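You operate a simulated robot arm through the tools that you are given. There is no shell and no other tool. Be economical: measure what you need, move in short steps, check, and stop when the job is done.

You are at the controls of a simulated two-armed robot. One attempt, no reset.

JOB
Plug the wrist strap into the earth jack, then return the holder's cell to the long green tray.
Fine: holder switch off before the cell moves; multimeter off at the end.

It is judged by the outcome, as a careful person would: the job done as asked, and still so three seconds after it is handed in. It fails if anything else is knocked over, pushed out of place, dropped, spilled or broken.

ROBOT AND FRAMES
Two 7-joint arms with two-finger grippers on one trunk, hanging from a carriage that runs on a gantry, over the field with the corners [-2.674, 0.453], [-2.674, -0.827], [0.026, -0.827], [0.026, 0.453] (x, y) and turns from -350 to 337 degrees about z. Base frame: it is fixed where the carriage stands at the start and does not move with it; the origin is on the floor, on the carriage's upright axis, x ahead of it, y to its left, z up. Readings come in m, degrees, newtons and seconds.
The left shoulder is at the start at [0.04, 0.158, 1.077], the right one opposite. With the tool pointing down near the work surface each hand reaches from about 0.1 to 0.6 m from the robot's upright axis, wherever it stands, measured 20 degrees to its own side. Places, roughly: black plug of the black lead (2x2x5 cm) [0.5, -0.4, 0.8]; blue light key [0.8, -0.3, 0.8]; earth jack [0.4, -0.2, 0.7]; green cell [0.75, -1, 0.75]; green strap plug (2x2x5 cm) [0.5, -0.2, 0.7]; inside of the long green tray [0.7, -1, 0.7]; multimeter dial [0.7, -0.4, 0.8]; red plug of the white lead (2x2x5 cm) [0.5, -0.5, 0.8]; switch of the cell holder [0.5, -0.4, 0.8]; yellow hold key [0.7, -0.3, 0.8]. Payload 1.96 kg a hand.
Tool frame (each hand has its own): the origin (TCP) lies between the finger pads and is the grasp point; the fingertips stand 0.02 m ahead of it; z points along the fingers, y is the line along which they close. The gripper opens to 0.072 m. The gripper's body begins 0.038 m behind the TCP.
Orientation is told as [roll, pitch, yaw] about the base's x, y, z axes, in that order, counted from this pose: with the fingers straight down and closing along the base's y, the tool's x points along the base's -x, its y along +y and its z along -z.

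CONTROLS
- The arms move only by the tool send_rows. It takes "left_motion", "right_motion" or both (then of equal length, played together; a hand with none holds still); each is a list of rows, each a list of 7 numbers: the shift along the base's x, y, z in m, then the turn, a rotation vector about the base's x, y, z in degrees, then the gripper command, from -1 (shut) to 1 (fully open), values between in proportion. In form: [[tx, ty, tz, wx, wy, wz, hand], ...]. A call has 1 to 10 rows; each row is the pose to reach, as a shift and turn from the pose commanded when the call began. A row lasts 0.2 s, in which the tool goes at most 0.05 m and 8.6 degrees; a call with a longer step from one row to the next is refused whole, and so is a gripper value outside its range. A pose out of reach is approached as far as the arm can. The call stops where the force on the tool passes 40 N (or 10 N more than at its start, if that is more) or the arm is blocked; 0.2 s more then pass. Each finger travels about 0.045 m/s and halts on what it meets, pressing with about 38 N; the grip force reading is that of the motor and also rises with nothing between the fingers. The clock runs only during rows and for 0.2 s after the last one: add rows that repeat a pose to give the fingers time. It gives the time, the measured TCP pose, the force on the tool (base axes), the opening and the grip force at its end, in the units of the frame above (readings bear some noise), with the torque about the TCP (base axes, N m) and any sound that the robot's microphone picked up.
- Cameras (640 x 400 px; columns grow to the right, rows downward): "scene" is now at [0.2041, -0.0401, 1.4326]; the picture's right is [-0.56, -0.83, 0.00], its down [-0.73, 0.50, -0.46] and it looks along [0.38, -0.26, -0.89] (base axes); focal length 288 px, centre (320, 200). "left" rides on the left gripper at [0.071, -0.019, -0.082] in its tool frame; the picture's right is [0.26, 0.97, 0.00], its down [-0.67, 0.18, -0.72] and it looks along [-0.69, 0.19, 0.70] (tool axes); focal length 280 px, centre (320, 200). "right" rides on the right gripper at [0.071, 0.019, -0.082] in its tool frame; the picture's right is [-0.26, 0.96, 0.00], its down [-0.67, -0.18, -0.72] and it looks along [-0.69, -0.19, 0.70] (tool axes); focal length 280 px, centre (320, 200). There is no depth. A picture from a camera that has moved, and an enlarged one, comes with that camera's place and axes in the base frame and with its lens. The place of the scene camera against the robot may be out by one fixed shift of up to 0.012 m in any direction.
- grab_frame(camera): a new picture of that camera. No time passes.
- slide_trunk(by): slides the trunk up (or, below 0, down) by that many m; the arms and the scene camera ride with it, the base frame stays. It gives what a move gives, with no picture.
- drive_base(legs): drives the robot by 1 to 6 legs, each [ahead, left, turn to the left] in m, m and degrees, along the robot's own axes; the way and the turn of a leg run together, so that a leg with both is an arc; at most 1.5 m and 180 degrees a leg. The arms and the cameras ride along, it lands a little off, and it stops where it bumps. It keeps to its track: a leg is cut to what the track allows. It gives what a move gives.
- turn_head(pan, tilt): turns the head with the scene camera to pan (to the left, within 86 degrees either way) and tilt (down, from -29 to 69), counted from straight ahead of the robot. It gives what a move gives.
- close_up(camera, box): a new picture of the part [left, top, right, bottom] of that camera's present view, enlarged. No time passes.
- sign_off(): hands the job in; it is judged then, once.

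Go step by step. Nothing tells you exact positions but the pictures and the camera data: compare them with the known pose of the tool, close in by small moves and look again before you grip or let go. The budget is 120 turns and 108 pictures, counting those below and the enlarged ones. Unless the task says otherwise, let go and move clear before handing in, and close with one line.

The tools are called by a JSON object that holds its "method" and its "body". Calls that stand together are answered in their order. send_rows: Moves the arms, as the interface text tells. Its arguments: {"type":"object","properties":{"left_motion":{"type":"array"},"right_motion":{"type":"array"}},"required":[]} The other tools are called the same way: slide_trunk (by) slides the trunk up or down; drive_base (legs) drives the base; turn_head (pan, tilt) turns the head that bears the scene camera; grab_frame (camera) takes a picture; close_up (camera, box) takes an enlarged picture of a part of a camera's view; sign_off () hands the job in.

At the start:

```text
time_s: 0.0
left_ee_pos: [0.3109, -0.0257, 1.1199]
left_tcp_rot: [0.0, 0.0, -0.1]
left_contact_force: [-0.5, 0.0, 0.0]
left_moment: [0.01, -0.01, 0.0]
left_grip_width: 0.0721
left_grip_force: 0.1
right_ee_pos: [0.3364, -0.3479, 1.0871]
right_tcp_rot: [0.0, 0.1, 0.0]
right_contact_force: [-0.6, 0.4, -0.4]
right_moment: [0.0, -0.01, -0.06]
right_grip_width: 0.0721
right_grip_force: 0.1
trunk travel left (down, up): [-0.4, 0.44]
robot x, y, heading: [0.0016, 0.0011, 0.2]
head pan, tilt: [-34.3, 62.7]
```

scene: 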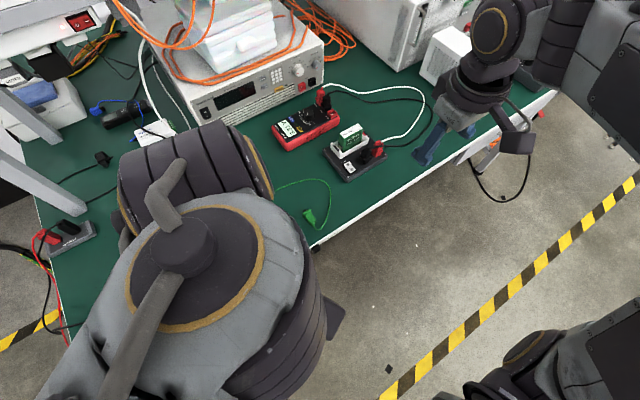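
right: 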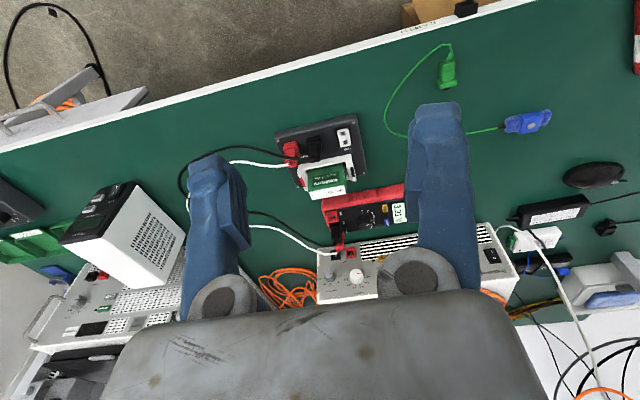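
left: 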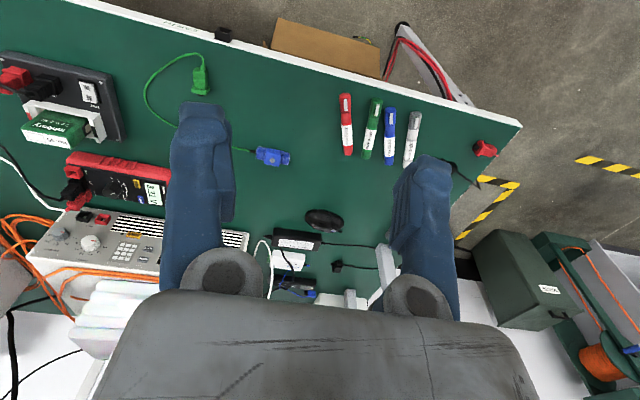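

I see the strap's green plug near the table's front edge, with a small black block at the edge that may be the earth jack. I'll look closer at the key objects first.

{"method": "close_up", "body": {"camera": "left", "box": [140, 0, 300, 100]}}

{"method": "close_up", "body": {"camera": "right", "box": [260, 100, 420, 260]}}

{"method": "close_up", "body": {"camera": "scene", "box": [240, 80, 440, 260]}}

```text
4.00 times, centred on (220, 50) of left
camera zoom: at [0.2396, -0.0446, 1.2007], right [-0.26, 0.97, 0.0], down [0.67, 0.18, 0.72], along [0.69, 0.19, -0.7], focal length 1122 px, centre (720, 800)
```

zoom: 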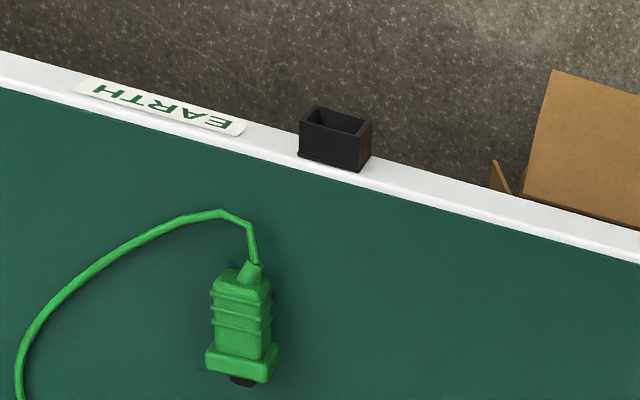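

```text
2.50 times, centred on (340, 180) of right
camera zoom: at [0.2655, -0.3292, 1.1698], right [0.26, 0.96, 0.0], down [0.67, -0.18, 0.72], along [0.69, -0.19, -0.7], focal length 701 px, centre (270, 250)
```

zoom: 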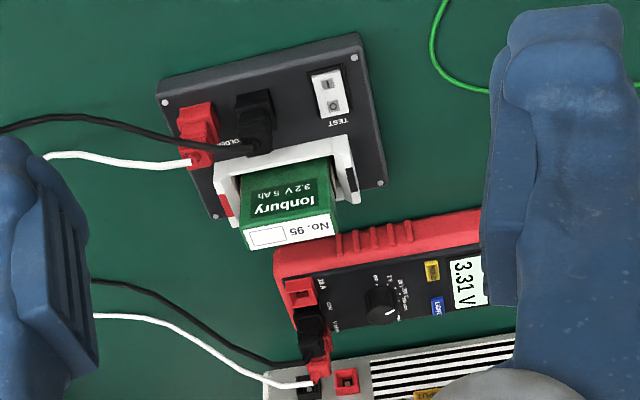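

```text
2.22 times, centred on (340, 170) of scene
camera zoom: at [0.2041, -0.0401, 1.4326], right [-0.56, -0.83, 0.0], down [-0.73, 0.5, -0.46], along [0.38, -0.26, -0.89], focal length 641 px, centre (276, 267)
```

zoom: 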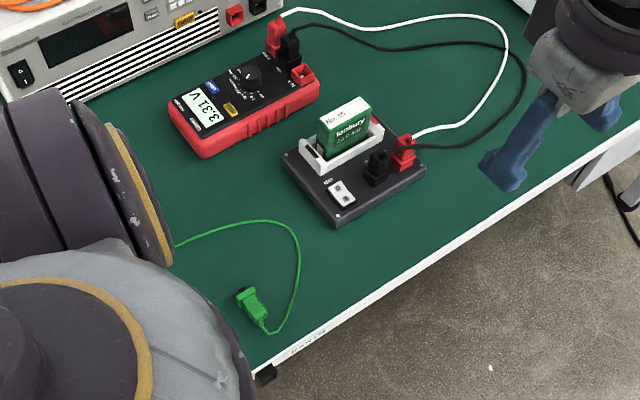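

The table edge runs along y at x≈0.41, with the jack on it at about [0.40,-0.15,0.72] and its opening facing me. The strap plug lies at about [0.487,-0.186,0.722] with its tip toward +x. I'll move the left hand aside and bring the right hand down for a closer look.

{"method": "send_rows", "body": {"left_motion": [[0, 0.04, 0, 0, 0, 0, 1], [0, 0.08, 0, 0, 0, 0, 1], [0, 0.12, 0, 0, 0, 0, 1], [0, 0.16, 0, 0, 0, 0, 1], [0, 0.2, 0, 0, 0, 0, 1], [0, 0.24, 0, 0, 0, 0, 1], [0, 0.24, 0, 0, 0, 0, 1]], "right_motion": [[0, 0.02, -0.03, 0, 0, 0, 1], [0, 0.05, -0.06, 0, 0, 0, 1], [0, 0.08, -0.09, 0, 0, 0, 1], [0, 0.11, -0.12, 0, 0, 0, 1], [0, 0.14, -0.15, 0, 0, 0, 1], [0, 0.165, -0.18, 0, 0, 0, 1], [0, 0.165, -0.18, 0, 0, 0, 1]]}}

{"method": "grab_frame", "body": {"camera": "right"}}

```text
time_s: 1.6
left_ee_pos: [0.3096, 0.2141, 1.1206]
left_tcp_rot: [0.0, 0.1, 0.0]
left_contact_force: [0.4, -0.5, -0.9]
left_moment: [-0.01, -0.01, 0.01]
left_grip_width: 0.0721
left_grip_force: 0.0
right_ee_pos: [0.336, -0.1815, 0.9076]
right_tcp_rot: [0.0, 0.0, 0.0]
right_contact_force: [-0.5, -0.3, 0.0]
right_moment: [-0.01, 0.02, 0.05]
right_grip_width: 0.0721
right_grip_force: 0.0
trunk travel left (down, up): [-0.4, 0.44]
robot x, y, heading: [0.002, 0.0003, -0.1]
head pan, tilt: [-34.3, 62.7]
```

```text
101 pictures are left
camera right: at [0.2661, -0.1646, 0.99], right [0.26, 0.96, 0.0], down [0.67, -0.18, 0.72], along [0.69, -0.19, -0.7], focal length 280 px, centre (320, 200)
```

right: 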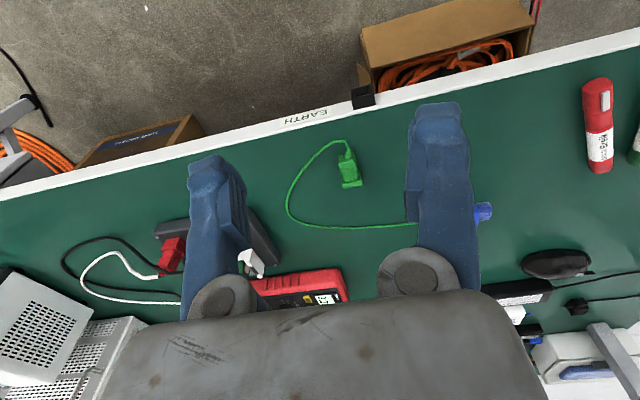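

{"method": "close_up", "body": {"camera": "right", "box": [310, 70, 410, 200]}}

```text
3.08 times, centred on (360, 135) of right
camera zoom: at [0.2661, -0.1646, 0.99], right [0.26, 0.96, 0.0], down [0.67, -0.18, 0.72], along [0.69, -0.19, -0.7], focal length 863 px, centre (197, 400)
```

zoom: 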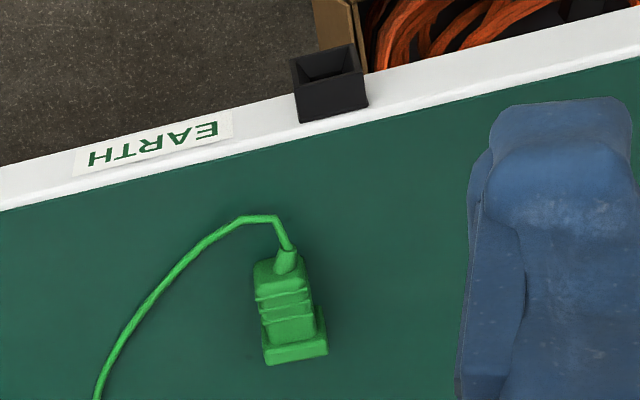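

The plug is at [0.487,-0.187,0.722] with yaw about -5°. I'll hover above it and look again.

{"method": "send_rows", "body": {"right_motion": [[0.04, -0.001, -0.02, 0, 0, -2, 1], [0.08, -0.003, -0.04, 0, 0, -4, 1], [0.12, -0.005, -0.06, 0, 0, -5, 1], [0.151, -0.0055, -0.09, 0, 0, -5, 1], [0.151, -0.0055, -0.11, 0, 0, -5, 1], [0.151, -0.0055, -0.11, 0, 0, -5, 1]]}}

{"method": "grab_frame", "body": {"camera": "right"}}

```text
time_s: 3.0
left_ee_pos: [0.3098, 0.2136, 1.1205]
left_tcp_rot: [0.0, -0.1, 0.1]
left_contact_force: [-0.8, -0.2, 0.5]
left_moment: [0.01, -0.01, 0.02]
left_grip_width: 0.0719
left_grip_force: 0.0
right_ee_pos: [0.4883, -0.1903, 0.7954]
right_tcp_rot: [0.0, -0.1, -5.0]
right_contact_force: [-0.4, 0.1, -0.1]
right_moment: [0.01, 0.0, 0.04]
right_grip_width: 0.072
right_grip_force: 0.0
trunk travel left (down, up): [-0.4, 0.44]
robot x, y, heading: [0.0003, -0.0027, 0.0]
head pan, tilt: [-34.3, 62.7]
```

```text
99 pictures are left
camera right: at [0.4187, -0.1642, 0.8795], right [0.35, 0.94, 0.0], down [0.66, -0.24, 0.72], along [0.67, -0.25, -0.7], focal length 280 px, centre (320, 200)
```

right: 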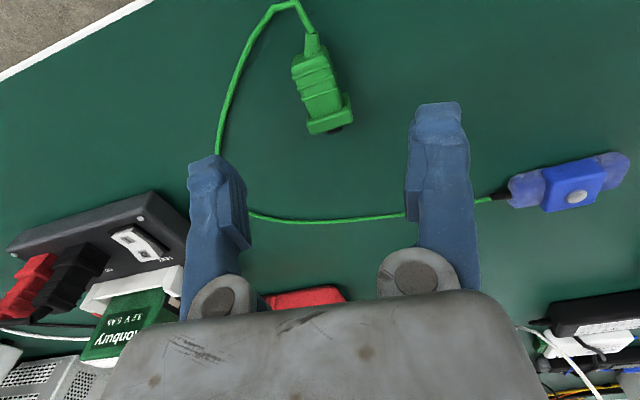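

Hovering correctly; plug body center is near [0.485,-0.189]. I'll descend and close.

{"method": "send_rows", "body": {"right_motion": [[-0.003, 0.0005, -0.03, 0, 0, -1, 0.4], [-0.003, 0.0005, -0.05, 0, 0, -2, 0.2], [-0.003, 0.0005, -0.06, 0, 0, -2, 0.2], [-0.003, 0.0005, -0.06, 0, 0, -2, 0.2]]}}

{"method": "grab_frame", "body": {"camera": "right"}}

```text
time_s: 3.8
left_ee_pos: [0.3103, 0.214, 1.1195]
left_tcp_rot: [0.0, 0.1, 0.0]
left_contact_force: [0.3, 0.5, -0.1]
left_moment: [-0.03, -0.01, -0.02]
left_grip_width: 0.0722
left_grip_force: 0.1
right_ee_pos: [0.4825, -0.1877, 0.7395]
right_tcp_rot: [0.1, 0.1, -7.0]
right_contact_force: [-6.8, 0.2, 14.8]
right_moment: [-0.22, 0.16, 0.01]
right_grip_width: 0.0435
right_grip_force: 0.0
trunk travel left (down, up): [-0.4, 0.44]
robot x, y, heading: [-0.0015, -0.0006, 0.0]
head pan, tilt: [-34.3, 62.7]
stopped in row 4 (right hand): the force on the tool passed its limit at 54 N (the readings are from after the stop); the commanded pose is now the measured one
```

```text
98 pictures are left
camera right: at [0.4152, -0.1604, 0.8229], right [0.38, 0.93, 0.0], down [0.65, -0.26, 0.71], along [0.66, -0.27, -0.7], focal length 280 px, centre (320, 200)
```

right: 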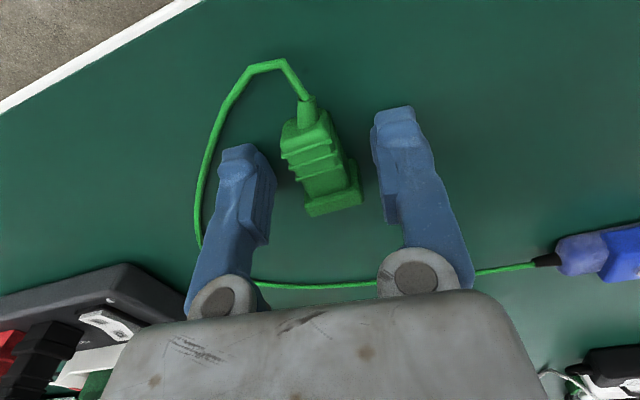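

Fingertips touched the table, so its surface is at about z=0.72. The fingers straddle the plug well, so I'll rise 3 mm, close, then lift a little.

{"method": "send_rows", "body": {"right_motion": [[0, 0.001, 0.004, 0, 0, 0, 0.2], [0, 0.001, 0.004, 0, 0, 0, -1], [0, 0.001, 0.004, 0, 0, 0, -1], [0, 0.001, 0.004, 0, 0, 0, -1], [0, 0.001, 0.004, 0, 0, 0, -1], [0, 0.001, 0.004, 0, 0, 0, -1]]}}

{"method": "grab_frame", "body": {"camera": "right"}}

```text
time_s: 5.2
left_ee_pos: [0.31, 0.2144, 1.1194]
left_tcp_rot: [0.0, 0.0, 0.0]
left_contact_force: [-0.2, 0.4, -0.3]
left_moment: [-0.04, 0.0, -0.01]
left_grip_width: 0.0721
left_grip_force: 0.1
right_ee_pos: [0.4844, -0.1866, 0.7421]
right_tcp_rot: [0.1, 0.0, -6.9]
right_contact_force: [-0.1, -0.2, 0.4]
right_moment: [0.0, 0.04, 0.04]
right_grip_width: 0.0167
right_grip_force: 37.7
trunk travel left (down, up): [-0.4, 0.44]
robot x, y, heading: [0.0031, -0.0008, -0.2]
head pan, tilt: [-34.3, 62.7]
```

```text
97 pictures are left
camera right: at [0.4158, -0.1588, 0.8262], right [0.38, 0.93, 0.0], down [0.65, -0.27, 0.71], along [0.66, -0.27, -0.7], focal length 280 px, centre (320, 200)
```

right: 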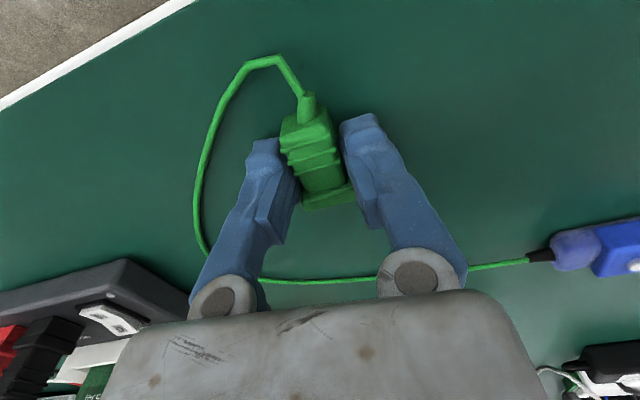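

Gripped at 16.7 mm wide. I'll lift, straighten the yaw, move back in front of the jack, and bring the left hand for a side view.

{"method": "send_rows", "body": {"right_motion": [[0, 0, 0.03, 0, 0, 3, -1], [-0.02, 0.005, 0.06, 0, 0, 7, -1], [-0.05, 0.012, 0.07, 0, 0, 7, -1], [-0.08, 0.02, 0.07, 0, 0, 7, -1], [-0.11, 0.0286, 0.07, 0, 0, 7, -1], [-0.145, 0.0286, 0.06, 0, 0, 7, -1], [-0.155, 0.0286, 0.05, 0, 0, 7, -1], [-0.155, 0.0286, 0.05, 0, 0, 7, -1]]}}

{"method": "grab_frame", "body": {"camera": "right"}}

{"method": "grab_frame", "body": {"camera": "left"}}

```text
time_s: 7.0
left_ee_pos: [0.3107, 0.2139, 1.1203]
left_tcp_rot: [0.0, 0.1, 0.0]
left_contact_force: [0.0, 0.0, -0.4]
left_moment: [-0.02, 0.01, 0.01]
left_grip_width: 0.0721
left_grip_force: 0.0
right_ee_pos: [0.3301, -0.1562, 0.7932]
right_tcp_rot: [0.1, 0.0, 0.0]
right_contact_force: [-0.6, -1.0, -0.3]
right_moment: [0.02, 0.02, 0.02]
right_grip_width: 0.0171
right_grip_force: 37.9
trunk travel left (down, up): [-0.4, 0.44]
robot x, y, heading: [-0.0017, -0.0016, 0.0]
head pan, tilt: [-34.3, 62.7]
```

```text
96 pictures are left
camera right: at [0.2581, -0.1373, 0.8749], right [0.26, 0.97, 0.0], down [0.67, -0.18, 0.71], along [0.69, -0.19, -0.7], focal length 280 px, centre (320, 200)
```

right: 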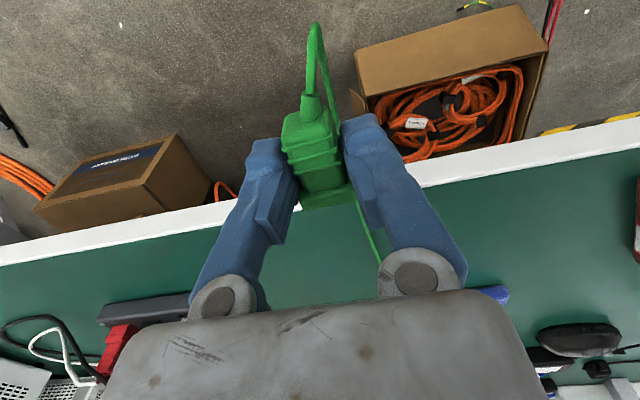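

```text
95 pictures are left
camera left: at [0.2396, 0.1954, 1.2013], right [-0.26, 0.97, 0.0], down [0.67, 0.18, 0.72], along [0.69, 0.19, -0.7], focal length 280 px, centre (320, 200)
```

left: 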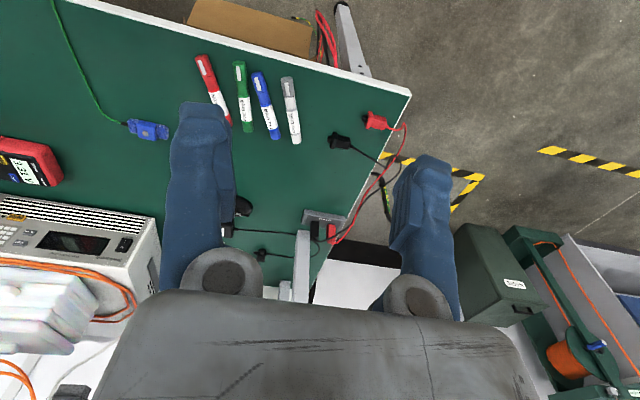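

The plug blocks the hand camera's view of the jack, so I'll rotate the left hand to give a side view.

{"method": "send_rows", "body": {"left_motion": [[0, 0, -0.03, 0, 0, -8.5, 0], [0, 0, -0.06, 0, 0, -17, 0], [0, 0, -0.09, 0, 0, -25.5, 0], [0, 0, -0.12, 0, 0, -34, 0], [0, -0.03, -0.14, 0, 0, -42.5, 0], [0, -0.06, -0.16, 0, 0, -51, 0], [0, -0.09, -0.18, 0, 0, -59.5, 0], [0, -0.12, -0.2, 0, 0, -68, 0], [0.01, -0.15, -0.22, 0, 0, -76.5, 0], [0.02, -0.18, -0.24, 0, 0, -85, 0]]}}

{"method": "grab_frame", "body": {"camera": "left"}}

```text
time_s: 9.2
left_ee_pos: [0.3308, 0.032, 0.8825]
left_tcp_rot: [0.1, -0.1, -85.2]
left_contact_force: [0.8, 0.1, -0.4]
left_moment: [-0.03, -0.05, 0.03]
left_grip_width: 0.0361
left_grip_force: 0.0
right_ee_pos: [0.3302, -0.1569, 0.7918]
right_tcp_rot: [0.2, 0.0, -0.1]
right_contact_force: [0.2, 0.0, -0.3]
right_moment: [0.0, 0.01, -0.03]
right_grip_width: 0.0169
right_grip_force: 38.3
trunk travel left (down, up): [-0.4, 0.44]
robot x, y, heading: [-0.0011, 0.0, -0.3]
head pan, tilt: [-34.3, 62.7]
```

```text
94 pictures are left
camera left: at [0.3058, 0.1022, 0.9621], right [0.94, 0.34, 0.0], down [0.24, -0.66, 0.72], along [0.25, -0.67, -0.7], focal length 280 px, centre (320, 200)
```

left: 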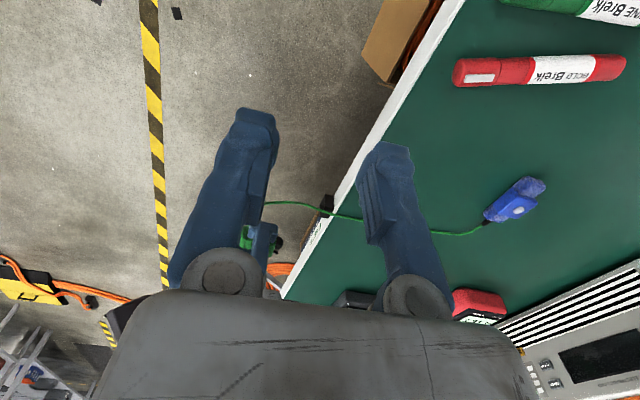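

I'll tilt the left hand so its camera looks more level from the side.

{"method": "send_rows", "body": {"left_motion": [[-0.005, 0, -0.02, -7, 0, 0, 0.5], [-0.01, 0, -0.04, -14, 0, 0, 1], [-0.015, 0, -0.06, -21, 0, 0, 1], [-0.02, 0, -0.08, -28, 0, 0, 1], [-0.02, 0, -0.08, -28, 0, 0, 1], [-0.02, 0, -0.08, -28, 0, 0, 1]]}}

{"method": "grab_frame", "body": {"camera": "left"}}

```text
time_s: 10.6
left_ee_pos: [0.3104, 0.0328, 0.8001]
left_tcp_rot: [-2.7, -28.0, -84.3]
left_contact_force: [-1.2, -0.4, -0.8]
left_moment: [-0.04, 0.02, 0.01]
left_grip_width: 0.0721
left_grip_force: 0.1
right_ee_pos: [0.3303, -0.1559, 0.7921]
right_tcp_rot: [0.1, 0.1, -0.1]
right_contact_force: [0.1, -0.3, 0.4]
right_moment: [-0.02, 0.0, 0.03]
right_grip_width: 0.0171
right_grip_force: 37.8
trunk travel left (down, up): [-0.4, 0.44]
robot x, y, heading: [0.0034, -0.0005, -0.1]
head pan, tilt: [-34.3, 62.7]
```

```text
93 pictures are left
camera left: at [0.285, 0.1333, 0.8388], right [0.94, 0.3, -0.16], down [0.24, -0.24, 0.94], along [0.25, -0.92, -0.3], focal length 280 px, centre (320, 200)
```

left: 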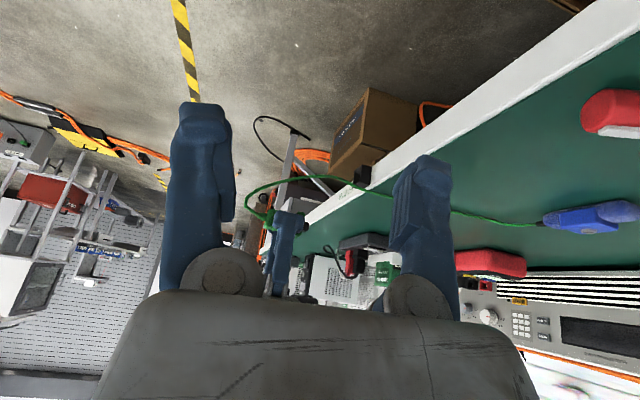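

{"method": "close_up", "body": {"camera": "left", "box": [230, 140, 410, 260]}}

```text
3.33 times, centred on (320, 200) of left
camera zoom: at [0.285, 0.1333, 0.8388], right [0.94, 0.3, -0.16], down [0.24, -0.24, 0.94], along [0.25, -0.92, -0.3], focal length 935 px, centre (320, 200)
```

zoom: 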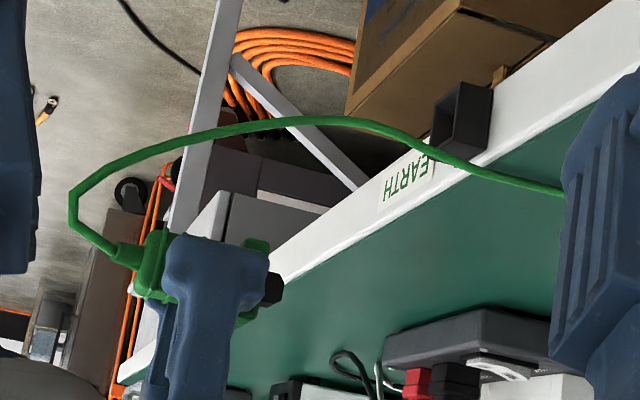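

{"method": "close_up", "body": {"camera": "left", "box": [340, 155, 388, 195]}}

{"method": "close_up", "body": {"camera": "left", "box": [252, 200, 324, 245]}}

```text
10.00 times, centred on (364, 175) of left
camera zoom: at [0.285, 0.1333, 0.8388], right [0.94, 0.3, -0.16], down [0.24, -0.24, 0.94], along [0.25, -0.92, -0.3], focal length 2804 px, centre (-120, 450)
```

zoom: 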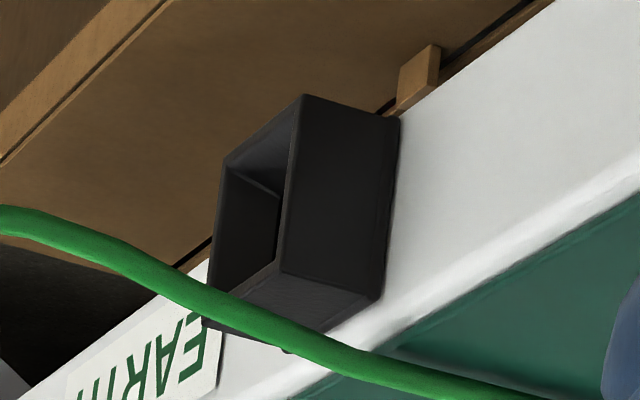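

```text
8.89 times, centred on (288, 222) of left
camera zoom: at [0.285, 0.1333, 0.8388], right [0.94, 0.3, -0.16], down [0.24, -0.24, 0.94], along [0.25, -0.92, -0.3], focal length 2492 px, centre (604, 0)
```

zoom: 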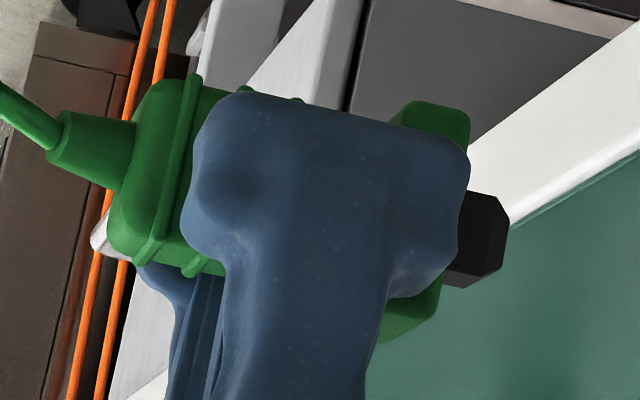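

The side view gives the nose at about [.354,-.156,.778] and the jack opening centre at about [.405,-.1585,.703]. I'll lower to jack height and compare again.

{"method": "send_rows", "body": {"right_motion": [[0, -0.001, -0.025, 0, 0, 0, -1], [0, -0.002, -0.05, 0, 0, 0, -1], [0.01, -0.002, -0.074, 0, 0, 0, -1], [0.02, -0.002, -0.074, 0, 0, 0, -1], [0.02, -0.002, -0.074, 0, 0, 0, -1]]}}

{"method": "close_up", "body": {"camera": "left", "box": [280, 130, 400, 210]}}

{"method": "close_up", "body": {"camera": "scene", "box": [270, 200, 400, 290]}}

{"method": "grab_frame", "body": {"camera": "right"}}

```text
time_s: 11.8
left_ee_pos: [0.3104, 0.0333, 0.7997]
left_tcp_rot: [-2.7, -27.9, -84.3]
left_contact_force: [0.0, 0.5, -0.3]
left_moment: [0.0, -0.01, 0.03]
left_grip_width: 0.0722
left_grip_force: 0.1
right_ee_pos: [0.3499, -0.1594, 0.7191]
right_tcp_rot: [0.1, 0.0, -0.1]
right_contact_force: [0.2, 0.4, -0.5]
right_moment: [-0.01, 0.01, 0.01]
right_grip_width: 0.0171
right_grip_force: 37.4
trunk travel left (down, up): [-0.4, 0.44]
robot x, y, heading: [-0.0021, 0.0002, -0.0]
head pan, tilt: [-34.3, 62.7]
```

```text
5.00 times, centred on (340, 170) of left
camera zoom: at [0.285, 0.1332, 0.839], right [0.94, 0.3, -0.16], down [0.24, -0.24, 0.94], along [0.25, -0.92, -0.3], focal length 1402 px, centre (220, 350)
```

zoom: 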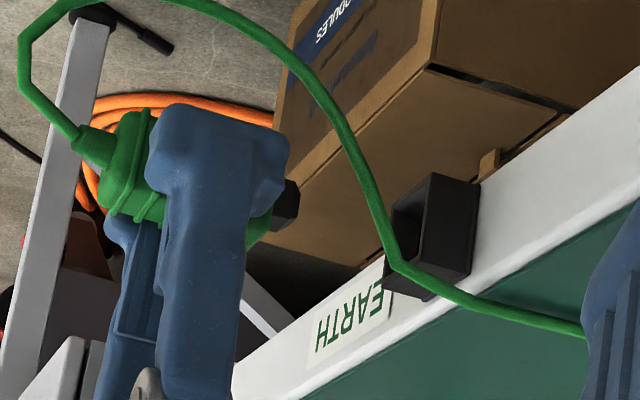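

```text
4.44 times, centred on (335, 245) of scene
camera zoom: at [0.2039, -0.0401, 1.4326], right [-0.56, -0.83, 0.0], down [-0.73, 0.5, -0.46], along [0.38, -0.26, -0.89], focal length 1281 px, centre (253, 0)
```

zoom: 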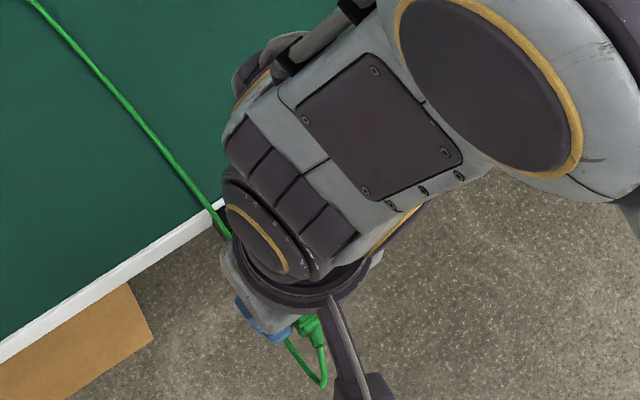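

```text
87 pictures are left
camera right: at [0.2789, -0.1403, 0.8018], right [0.26, 0.96, 0.0], down [0.67, -0.18, 0.71], along [0.69, -0.19, -0.7], focal length 280 px, centre (320, 200)
```

right: 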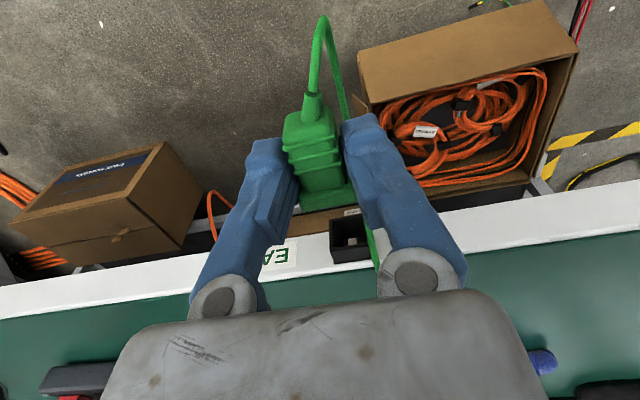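

{"method": "close_up", "body": {"camera": "right", "box": [270, 160, 400, 270]}}

```text
3.64 times, centred on (335, 215) of right
camera zoom: at [0.2789, -0.1403, 0.8018], right [0.26, 0.96, 0.0], down [0.67, -0.18, 0.71], along [0.69, -0.19, -0.7], focal length 1020 px, centre (266, 146)
```

zoom: 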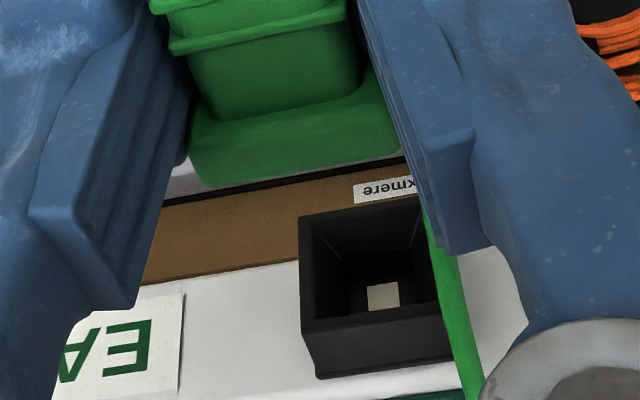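

Both views agree: nose at z≈.704, y≈-.160; jack centre at z≈.703, y≈-.1588, with its face at x≈.405. I'll advance slowly to insert.

{"method": "send_rows", "body": {"right_motion": [[0.01, 0.001, -0.001, 0, 0, 0, -1], [0.018, 0.001, -0.001, 0, 0, 0, -1], [0.024, 0.001, -0.001, 0, 0, 0, -1], [0.028, 0.001, -0.001, 0, 0, 0, -1], [0.031, 0.001, -0.001, 0, 0, 0, -1], [0.034, 0.001, -0.001, 0, 0, 0, -1]]}}

{"method": "close_up", "body": {"camera": "right", "box": [270, 130, 400, 240]}}

{"method": "close_up", "body": {"camera": "left", "box": [280, 130, 400, 210]}}

```text
time_s: 13.2
left_ee_pos: [0.3096, 0.033, 0.7997]
left_tcp_rot: [-2.6, -27.9, -84.4]
left_contact_force: [-0.2, 0.5, 0.2]
left_moment: [0.02, 0.01, 0.0]
left_grip_width: 0.072
left_grip_force: 0.0
right_ee_pos: [0.3832, -0.1589, 0.7184]
right_tcp_rot: [0.1, 0.1, -0.1]
right_contact_force: [0.0, -1.2, 0.6]
right_moment: [0.01, 0.0, -0.02]
right_grip_width: 0.0169
right_grip_force: 38.4
trunk travel left (down, up): [-0.4, 0.44]
robot x, y, heading: [0.0057, 0.002, 0.1]
head pan, tilt: [-34.3, 62.7]
```

```text
3.64 times, centred on (335, 185) of right
camera zoom: at [0.3116, -0.1397, 0.8009], right [0.26, 0.96, 0.0], down [0.68, -0.18, 0.71], along [0.69, -0.19, -0.7], focal length 1020 px, centre (266, 254)
```

zoom: 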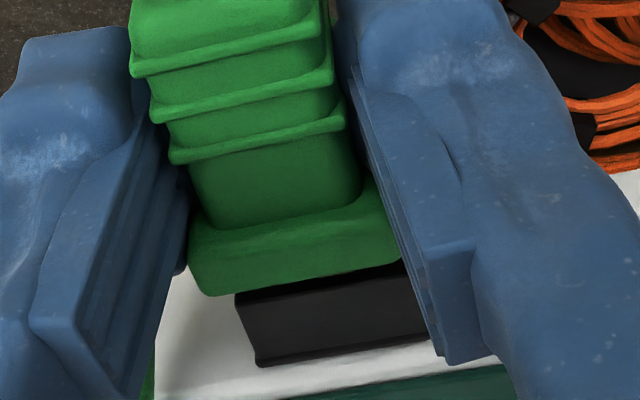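

```text
5.00 times, centred on (340, 170) of left
camera zoom: at [0.2851, 0.1331, 0.839], right [0.94, 0.3, -0.16], down [0.24, -0.24, 0.94], along [0.25, -0.92, -0.3], focal length 1402 px, centre (220, 350)
```

zoom: 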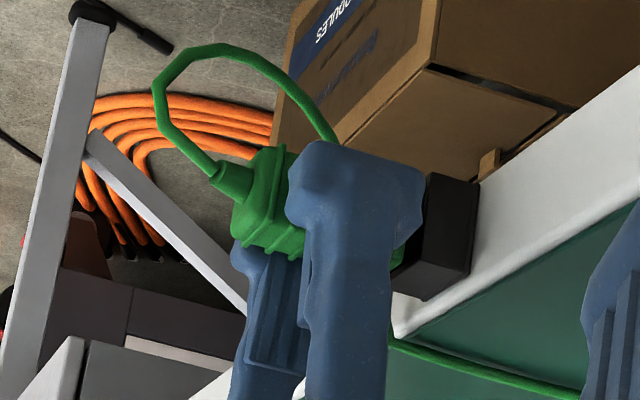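

The nose appears to be entering without force. I'll continue until the flange seats.

{"method": "send_rows", "body": {"right_motion": [[0.003, 0, 0, 0, 0, 0, -1], [0.006, 0, 0, 0, 0, 0, -1], [0.009, 0, 0, 0, 0, 0, -1], [0.012, 0, 0, 0, 0, 0, -1]]}}

{"method": "close_up", "body": {"camera": "right", "box": [270, 130, 400, 240]}}

{"method": "close_up", "body": {"camera": "left", "box": [280, 130, 400, 210]}}

```text
time_s: 14.2
left_ee_pos: [0.3077, 0.033, 0.7994]
left_tcp_rot: [-2.8, -28.0, -84.3]
left_contact_force: [-0.2, 0.5, 0.0]
left_moment: [-0.01, 0.0, 0.0]
left_grip_width: 0.072
left_grip_force: 0.0
right_ee_pos: [0.3877, -0.1571, 0.7171]
right_tcp_rot: [0.1, 0.8, 0.2]
right_contact_force: [-17.9, 1.6, 23.8]
right_moment: [0.01, -0.27, 0.02]
right_grip_width: 0.0168
right_grip_force: 37.5
trunk travel left (down, up): [-0.4, 0.44]
robot x, y, heading: [0.001, 0.0013, 0.0]
head pan, tilt: [-34.3, 62.7]
stopped in row 4 (right hand): the force on the tool passed its limit at 44 N (the readings are from after the stop); the commanded pose is now the measured one
```

```text
3.64 times, centred on (335, 185) of right
camera zoom: at [0.3179, -0.1393, 0.8015], right [0.26, 0.97, 0.0], down [0.68, -0.18, 0.71], along [0.68, -0.18, -0.71], focal length 1020 px, centre (266, 254)
```

zoom: 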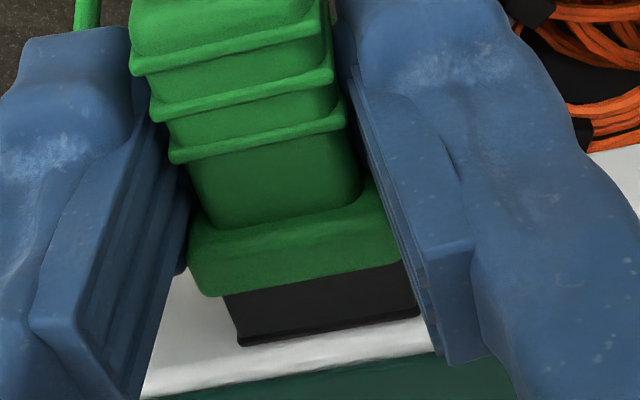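

```text
5.00 times, centred on (340, 170) of left
camera zoom: at [0.2817, 0.1328, 0.8387], right [0.94, 0.3, -0.16], down [0.24, -0.24, 0.94], along [0.25, -0.92, -0.3], focal length 1402 px, centre (220, 350)
```

zoom: 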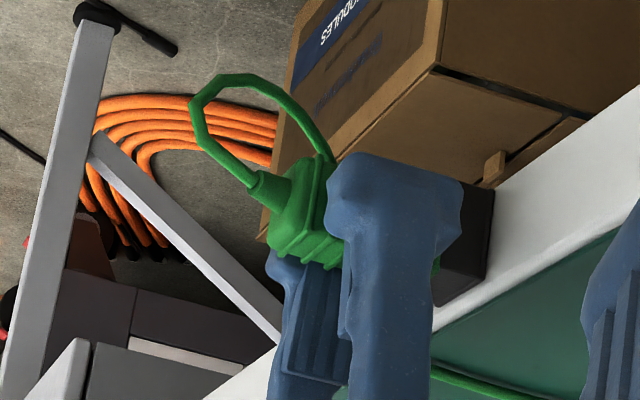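

It stopped at 44 N with an upward component, so the plug is near seated but a touch low. I'll relax upward 1 mm and push once more.

{"method": "send_rows", "body": {"right_motion": [[0, 0, 0.001, 0, -0.7, 0, -1], [0.001, 0, 0.0015, 0, -0.7, 0, -1], [0.003, 0, 0.0015, 0, -0.7, 0, -1], [0.005, 0, 0.0015, 0, -0.7, 0, -1], [0.007, 0, 0.0015, 0, -0.7, 0, -1]]}}

{"method": "grab_frame", "body": {"camera": "right"}}

```text
time_s: 15.4
left_ee_pos: [0.3051, 0.0342, 0.7996]
left_tcp_rot: [-2.8, -27.9, -84.3]
left_contact_force: [-0.6, -0.2, 0.3]
left_moment: [0.04, -0.03, 0.01]
left_grip_width: 0.0721
left_grip_force: 0.1
right_ee_pos: [0.3877, -0.1573, 0.7177]
right_tcp_rot: [0.3, 0.6, 0.2]
right_contact_force: [-20.0, 0.4, 13.5]
right_moment: [0.01, 0.6, 0.03]
right_grip_width: 0.0169
right_grip_force: 37.9
trunk travel left (down, up): [-0.4, 0.44]
robot x, y, heading: [-0.0017, -0.0022, -0.2]
head pan, tilt: [-34.3, 62.7]
stopped in row 5 (right hand): the force on the tool passed its limit at 42 N (the readings are from after the stop); the commanded pose is now the measured one
```

```text
81 pictures are left
camera right: at [0.318, -0.1394, 0.8013], right [0.26, 0.97, 0.0], down [0.68, -0.18, 0.71], along [0.68, -0.18, -0.71], focal length 280 px, centre (320, 200)
```

right: 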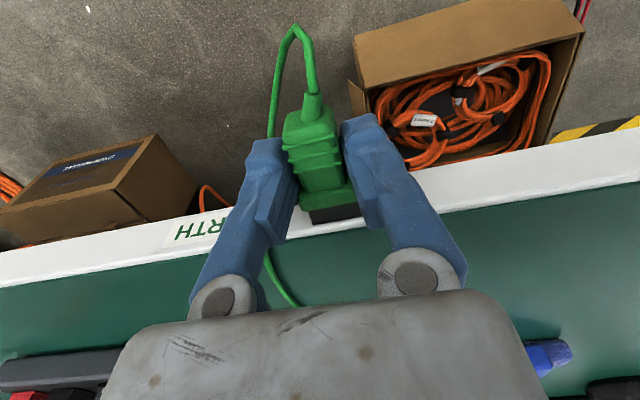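

{"method": "close_up", "body": {"camera": "left", "box": [335, 150, 395, 200]}}

{"method": "close_up", "body": {"camera": "right", "box": [280, 180, 380, 250]}}

```text
8.00 times, centred on (365, 175) of left
camera zoom: at [0.2796, 0.1326, 0.8382], right [0.94, 0.3, -0.17], down [0.24, -0.24, 0.94], along [0.25, -0.92, -0.3], focal length 2243 px, centre (-40, 400)
```

zoom: 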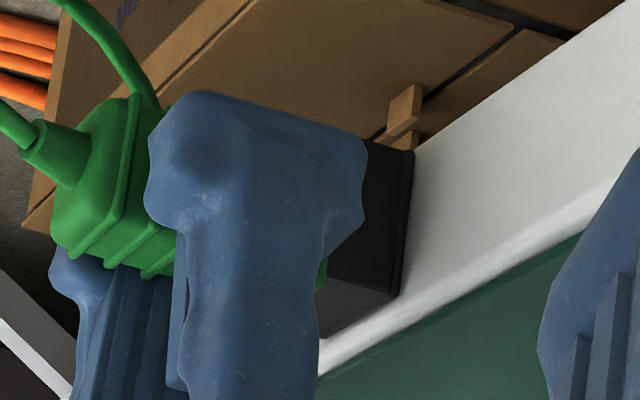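

```text
5.71 times, centred on (330, 215) of right
camera zoom: at [0.318, -0.1394, 0.8013], right [0.26, 0.97, 0.0], down [0.68, -0.18, 0.71], along [0.68, -0.18, -0.71], focal length 1602 px, centre (263, 114)
```

zoom: 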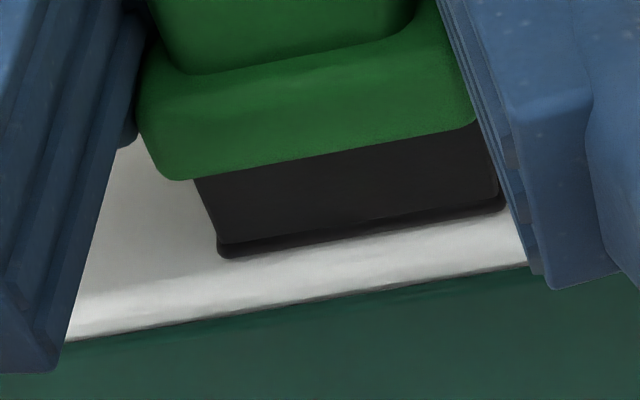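

Stopped twice at the same depth with the flange against the jack, so I take it as seated. I'll open the fingers a little and check that the plug stays.

{"method": "send_rows", "body": {"right_motion": [[0, 0, 0, 0, 0, 0, -0.3], [0, 0, 0, 0, 0, 0, 0], [0, 0, 0, 0, 0, 0, 0], [0, 0, 0, 0, 0, 0, 0]]}}

{"method": "grab_frame", "body": {"camera": "right"}}

{"method": "close_up", "body": {"camera": "left", "box": [320, 140, 400, 200]}}

```text
time_s: 16.4
left_ee_pos: [0.3093, 0.0324, 0.7997]
left_tcp_rot: [-2.6, -27.9, -84.3]
left_contact_force: [0.3, -0.7, -0.6]
left_moment: [0.03, 0.04, -0.01]
left_grip_width: 0.072
left_grip_force: 0.1
right_ee_pos: [0.3965, -0.1572, 0.7197]
right_tcp_rot: [0.2, -0.2, 0.1]
right_contact_force: [-0.4, -0.3, 1.4]
right_moment: [0.03, -0.01, 0.01]
right_grip_width: 0.0361
right_grip_force: 0.0
trunk travel left (down, up): [-0.4, 0.44]
robot x, y, heading: [-0.0012, -0.0013, 0.0]
head pan, tilt: [-34.3, 62.7]
```

```text
78 pictures are left
camera right: at [0.3253, -0.1393, 0.8024], right [0.26, 0.97, 0.0], down [0.67, -0.18, 0.72], along [0.69, -0.18, -0.7], focal length 280 px, centre (320, 200)
```

right: 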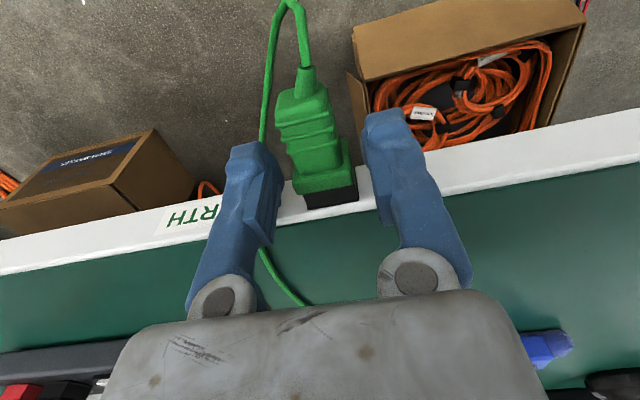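

```text
6.67 times, centred on (360, 170) of left
camera zoom: at [0.2846, 0.133, 0.839], right [0.94, 0.3, -0.16], down [0.24, -0.24, 0.94], along [0.25, -0.92, -0.3], focal length 1869 px, centre (53, 400)
```

zoom: 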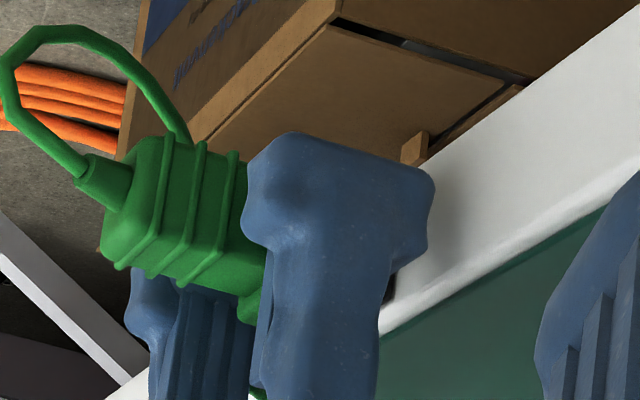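

The plug stays in the jack. I'll open wider, lift straight up, and check.

{"method": "send_rows", "body": {"right_motion": [[0, 0, 0, 0, 0, 0, 0.5], [0, 0, 0.02, 0, 0, 0, 0.5], [0, 0, 0.05, 0, 0, 0, 0.5], [0, 0, 0.09, 0, 0, 0, 0.5], [-0.02, 0, 0.13, 0, 0, 0, 0.5], [-0.05, 0, 0.16, 0, 0, 0, 0.5], [-0.09, -0.02, 0.18, 0, 0, 0, 0.5]]}}

{"method": "grab_frame", "body": {"camera": "right"}}

{"method": "close_up", "body": {"camera": "left", "box": [300, 130, 410, 210]}}

```text
time_s: 18.0
left_ee_pos: [0.3088, 0.0319, 0.8001]
left_tcp_rot: [-2.7, -27.8, -84.4]
left_contact_force: [-0.7, 0.2, 0.3]
left_moment: [0.0, 0.0, -0.01]
left_grip_width: 0.0719
left_grip_force: 0.1
right_ee_pos: [0.3055, -0.1795, 0.8984]
right_tcp_rot: [0.2, 0.0, 0.1]
right_contact_force: [1.2, 0.2, 0.8]
right_moment: [0.0, -0.05, -0.02]
right_grip_width: 0.0542
right_grip_force: 0.1
trunk travel left (down, up): [-0.4, 0.44]
robot x, y, heading: [-0.0031, 0.0001, -0.1]
head pan, tilt: [-34.3, 62.7]
```

```text
76 pictures are left
camera right: at [0.2343, -0.1605, 0.9814], right [0.26, 0.97, 0.0], down [0.67, -0.18, 0.71], along [0.69, -0.18, -0.7], focal length 280 px, centre (320, 200)
```

right: 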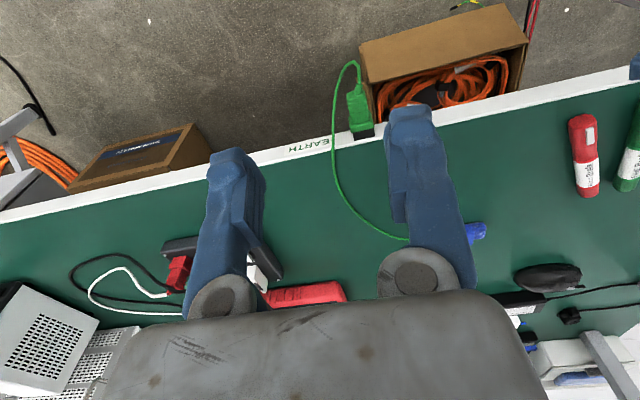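

```text
5.00 times, centred on (355, 170) of left
camera zoom: at [0.2836, 0.1323, 0.8387], right [0.94, 0.3, -0.16], down [0.24, -0.24, 0.94], along [0.25, -0.92, -0.3], focal length 1402 px, centre (145, 350)
```

zoom: 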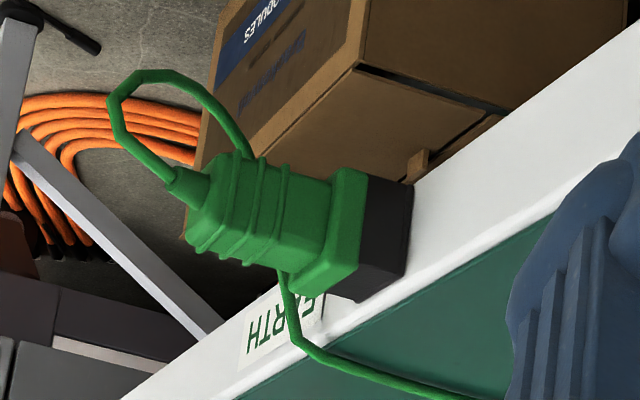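

The plug is seated flush in the earth jack. I'll retract the left arm, then drive right to face the cell holder.

{"method": "send_rows", "body": {"left_motion": [[-0.01, 0.01, 0.04, 7, 0, 0, 0], [-0.02, 0.02, 0.08, 14, 0, 0, 0], [-0.03, 0.04, 0.12, 21, 0, 0, 0], [-0.04, 0.06, 0.16, 28, 0, 0, 0], [-0.04, 0.09, 0.2, 28, 0, 0, 0], [-0.04, 0.12, 0.24, 28, 0, 0, 0], [-0.04, 0.15, 0.27, 28, 0, 0, 0]], "right_motion": [[0, 0, 0.03, 0, 0, 0, 0.5], [0, 0, 0.06, 0, 0, 0, 0.5], [0, 0, 0.09, 0, 0, 0, 0.5], [0, 0, 0.12, 0, 0, 0, 0.5], [0, 0, 0.12, 0, 0, 0, 0.5], [0, 0, 0.12, 0, 0, 0, 0.5], [0, 0, 0.12, 0, 0, 0, 0.5]]}}

{"method": "drive_base", "body": {"legs": [[0.02, -0.25, 0]]}}

{"method": "grab_frame", "body": {"camera": "right"}}

{"method": "grab_frame", "body": {"camera": "scene"}}

```text
time_s: 19.6
left_ee_pos: [0.2676, 0.1834, 1.0694]
left_tcp_rot: [0.0, -0.1, -85.1]
left_contact_force: [-0.2, 0.3, 0.9]
left_moment: [-0.03, -0.01, 0.01]
left_grip_width: 0.036
left_grip_force: 0.1
right_ee_pos: [0.3064, -0.1775, 1.0207]
right_tcp_rot: [0.2, -0.1, 0.1]
right_contact_force: [0.3, 0.1, 0.5]
right_moment: [0.02, 0.01, -0.02]
right_grip_width: 0.054
right_grip_force: 0.1
trunk travel left (down, up): [-0.4, 0.44]
robot x, y, heading: [0.0008, 0.0012, -0.1]
head pan, tilt: [-34.3, 62.7]
```

```text
time_s: 21.4
left_ee_pos: [0.2867, -0.0697, 1.0713]
left_tcp_rot: [0.0, 0.0, -85.3]
left_contact_force: [0.1, -0.3, 0.3]
left_moment: [0.02, 0.0, 0.01]
left_grip_width: 0.0358
left_grip_force: 0.0
right_ee_pos: [0.3228, -0.4287, 1.0202]
right_tcp_rot: [0.2, -0.1, -0.1]
right_contact_force: [0.1, -0.7, -0.6]
right_moment: [0.01, 0.03, 0.01]
right_grip_width: 0.0539
right_grip_force: 0.2
trunk travel left (down, up): [-0.4, 0.44]
robot x, y, heading: [0.0165, -0.2488, -0.1]
head pan, tilt: [-34.3, 62.7]
```

```text
74 pictures are left
camera right: at [0.253, -0.4108, 1.1032], right [0.26, 0.96, 0.0], down [0.67, -0.19, 0.72], along [0.69, -0.19, -0.7], focal length 280 px, centre (320, 200)
```

right: 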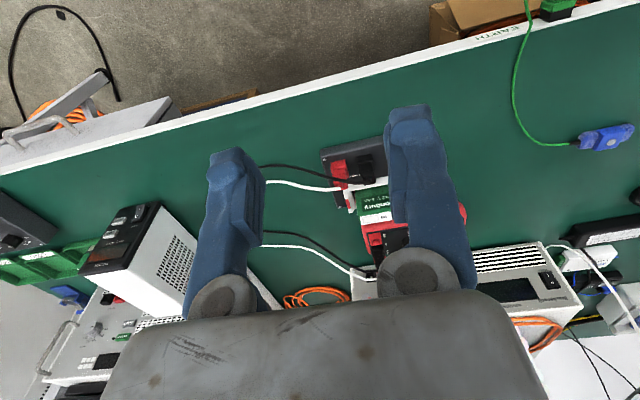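

```text
73 pictures are left
camera scene: at [0.222, -0.2913, 1.4326], right [-0.57, -0.82, 0.0], down [-0.73, 0.5, -0.46], along [0.38, -0.26, -0.89], focal length 288 px, centre (320, 200)
```

scene: 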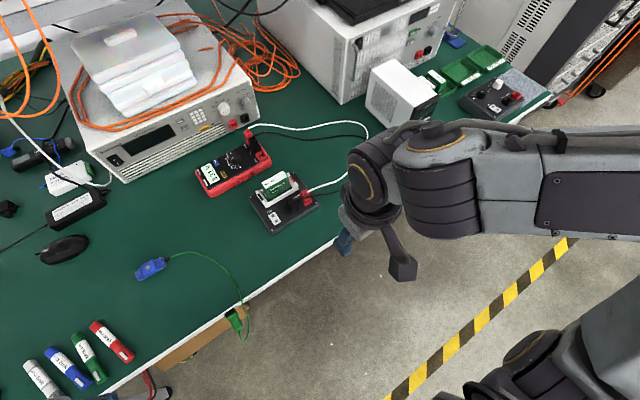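

{"method": "close_up", "body": {"camera": "scene", "box": [190, 120, 330, 240]}}

{"method": "close_up", "body": {"camera": "scene", "box": [400, 20, 560, 130]}}

```text
3.33 times, centred on (260, 180) of scene
camera zoom: at [0.222, -0.2913, 1.4326], right [-0.57, -0.82, 0.0], down [-0.73, 0.5, -0.46], along [0.38, -0.26, -0.89], focal length 961 px, centre (520, 267)
```

zoom: 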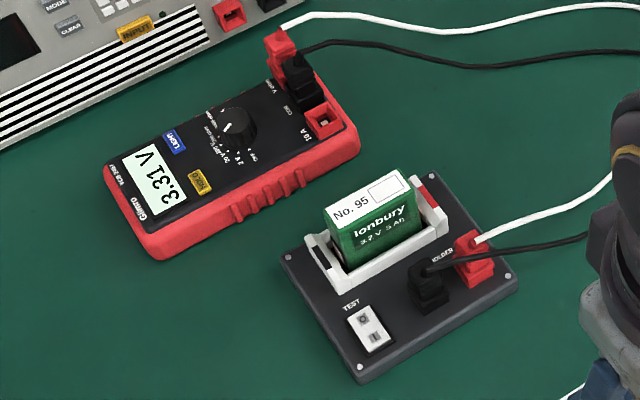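

```text
3.64 times, centred on (480, 75) of scene
camera zoom: at [0.222, -0.2913, 1.4326], right [-0.57, -0.82, 0.0], down [-0.73, 0.5, -0.46], along [0.38, -0.26, -0.89], focal length 1048 px, centre (-262, 654)
```

zoom: 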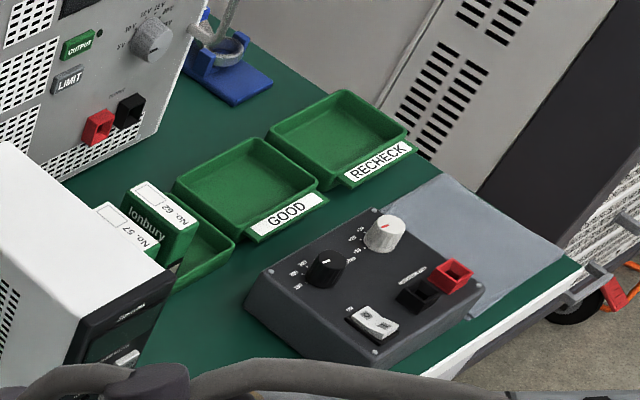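

The other trays are GOOD and RECHECK; the long tray, partly hidden, holds cells 57 and 62. I'll bring the right hand over the holder switch for a close look at its state.

{"method": "send_rows", "body": {"right_motion": [[0.03, 0.015, -0.02, 0, 0, 0, 0], [0.06, 0.03, -0.05, 0, 0, 0, -0.5], [0.09, 0.045, -0.08, 0, 0, 0, -1], [0.12, 0.06, -0.11, 0, 0, 0, -1], [0.14, 0.07, -0.13, 0, 0, 0, -1], [0.14, 0.07, -0.15, 0, 0, 0, -1], [0.14, 0.07, -0.15, 0, 0, 0, -1]]}}

{"method": "grab_frame", "body": {"camera": "right"}}

```text
time_s: 23.0
left_ee_pos: [0.2863, -0.0687, 1.0709]
left_tcp_rot: [0.0, 0.0, -85.3]
left_contact_force: [0.2, 0.0, 0.1]
left_moment: [-0.02, 0.0, 0.05]
left_grip_width: 0.036
left_grip_force: 0.1
right_ee_pos: [0.4645, -0.3598, 0.871]
right_tcp_rot: [0.2, 0.0, -0.2]
right_contact_force: [0.0, -1.0, 0.0]
right_moment: [-0.02, 0.01, -0.01]
right_grip_width: 0.0
right_grip_force: 29.0
trunk travel left (down, up): [-0.4, 0.44]
robot x, y, heading: [0.0168, -0.2486, -0.5]
head pan, tilt: [-34.3, 62.7]
```

```text
70 pictures are left
camera right: at [0.3936, -0.3411, 0.9537], right [0.26, 0.96, 0.0], down [0.67, -0.19, 0.72], along [0.69, -0.19, -0.7], focal length 280 px, centre (320, 200)
```

right: 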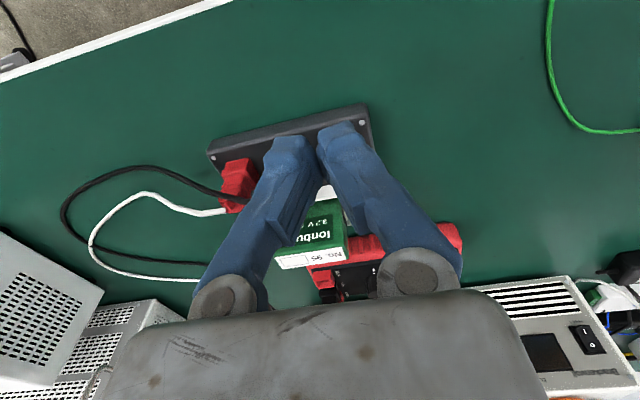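

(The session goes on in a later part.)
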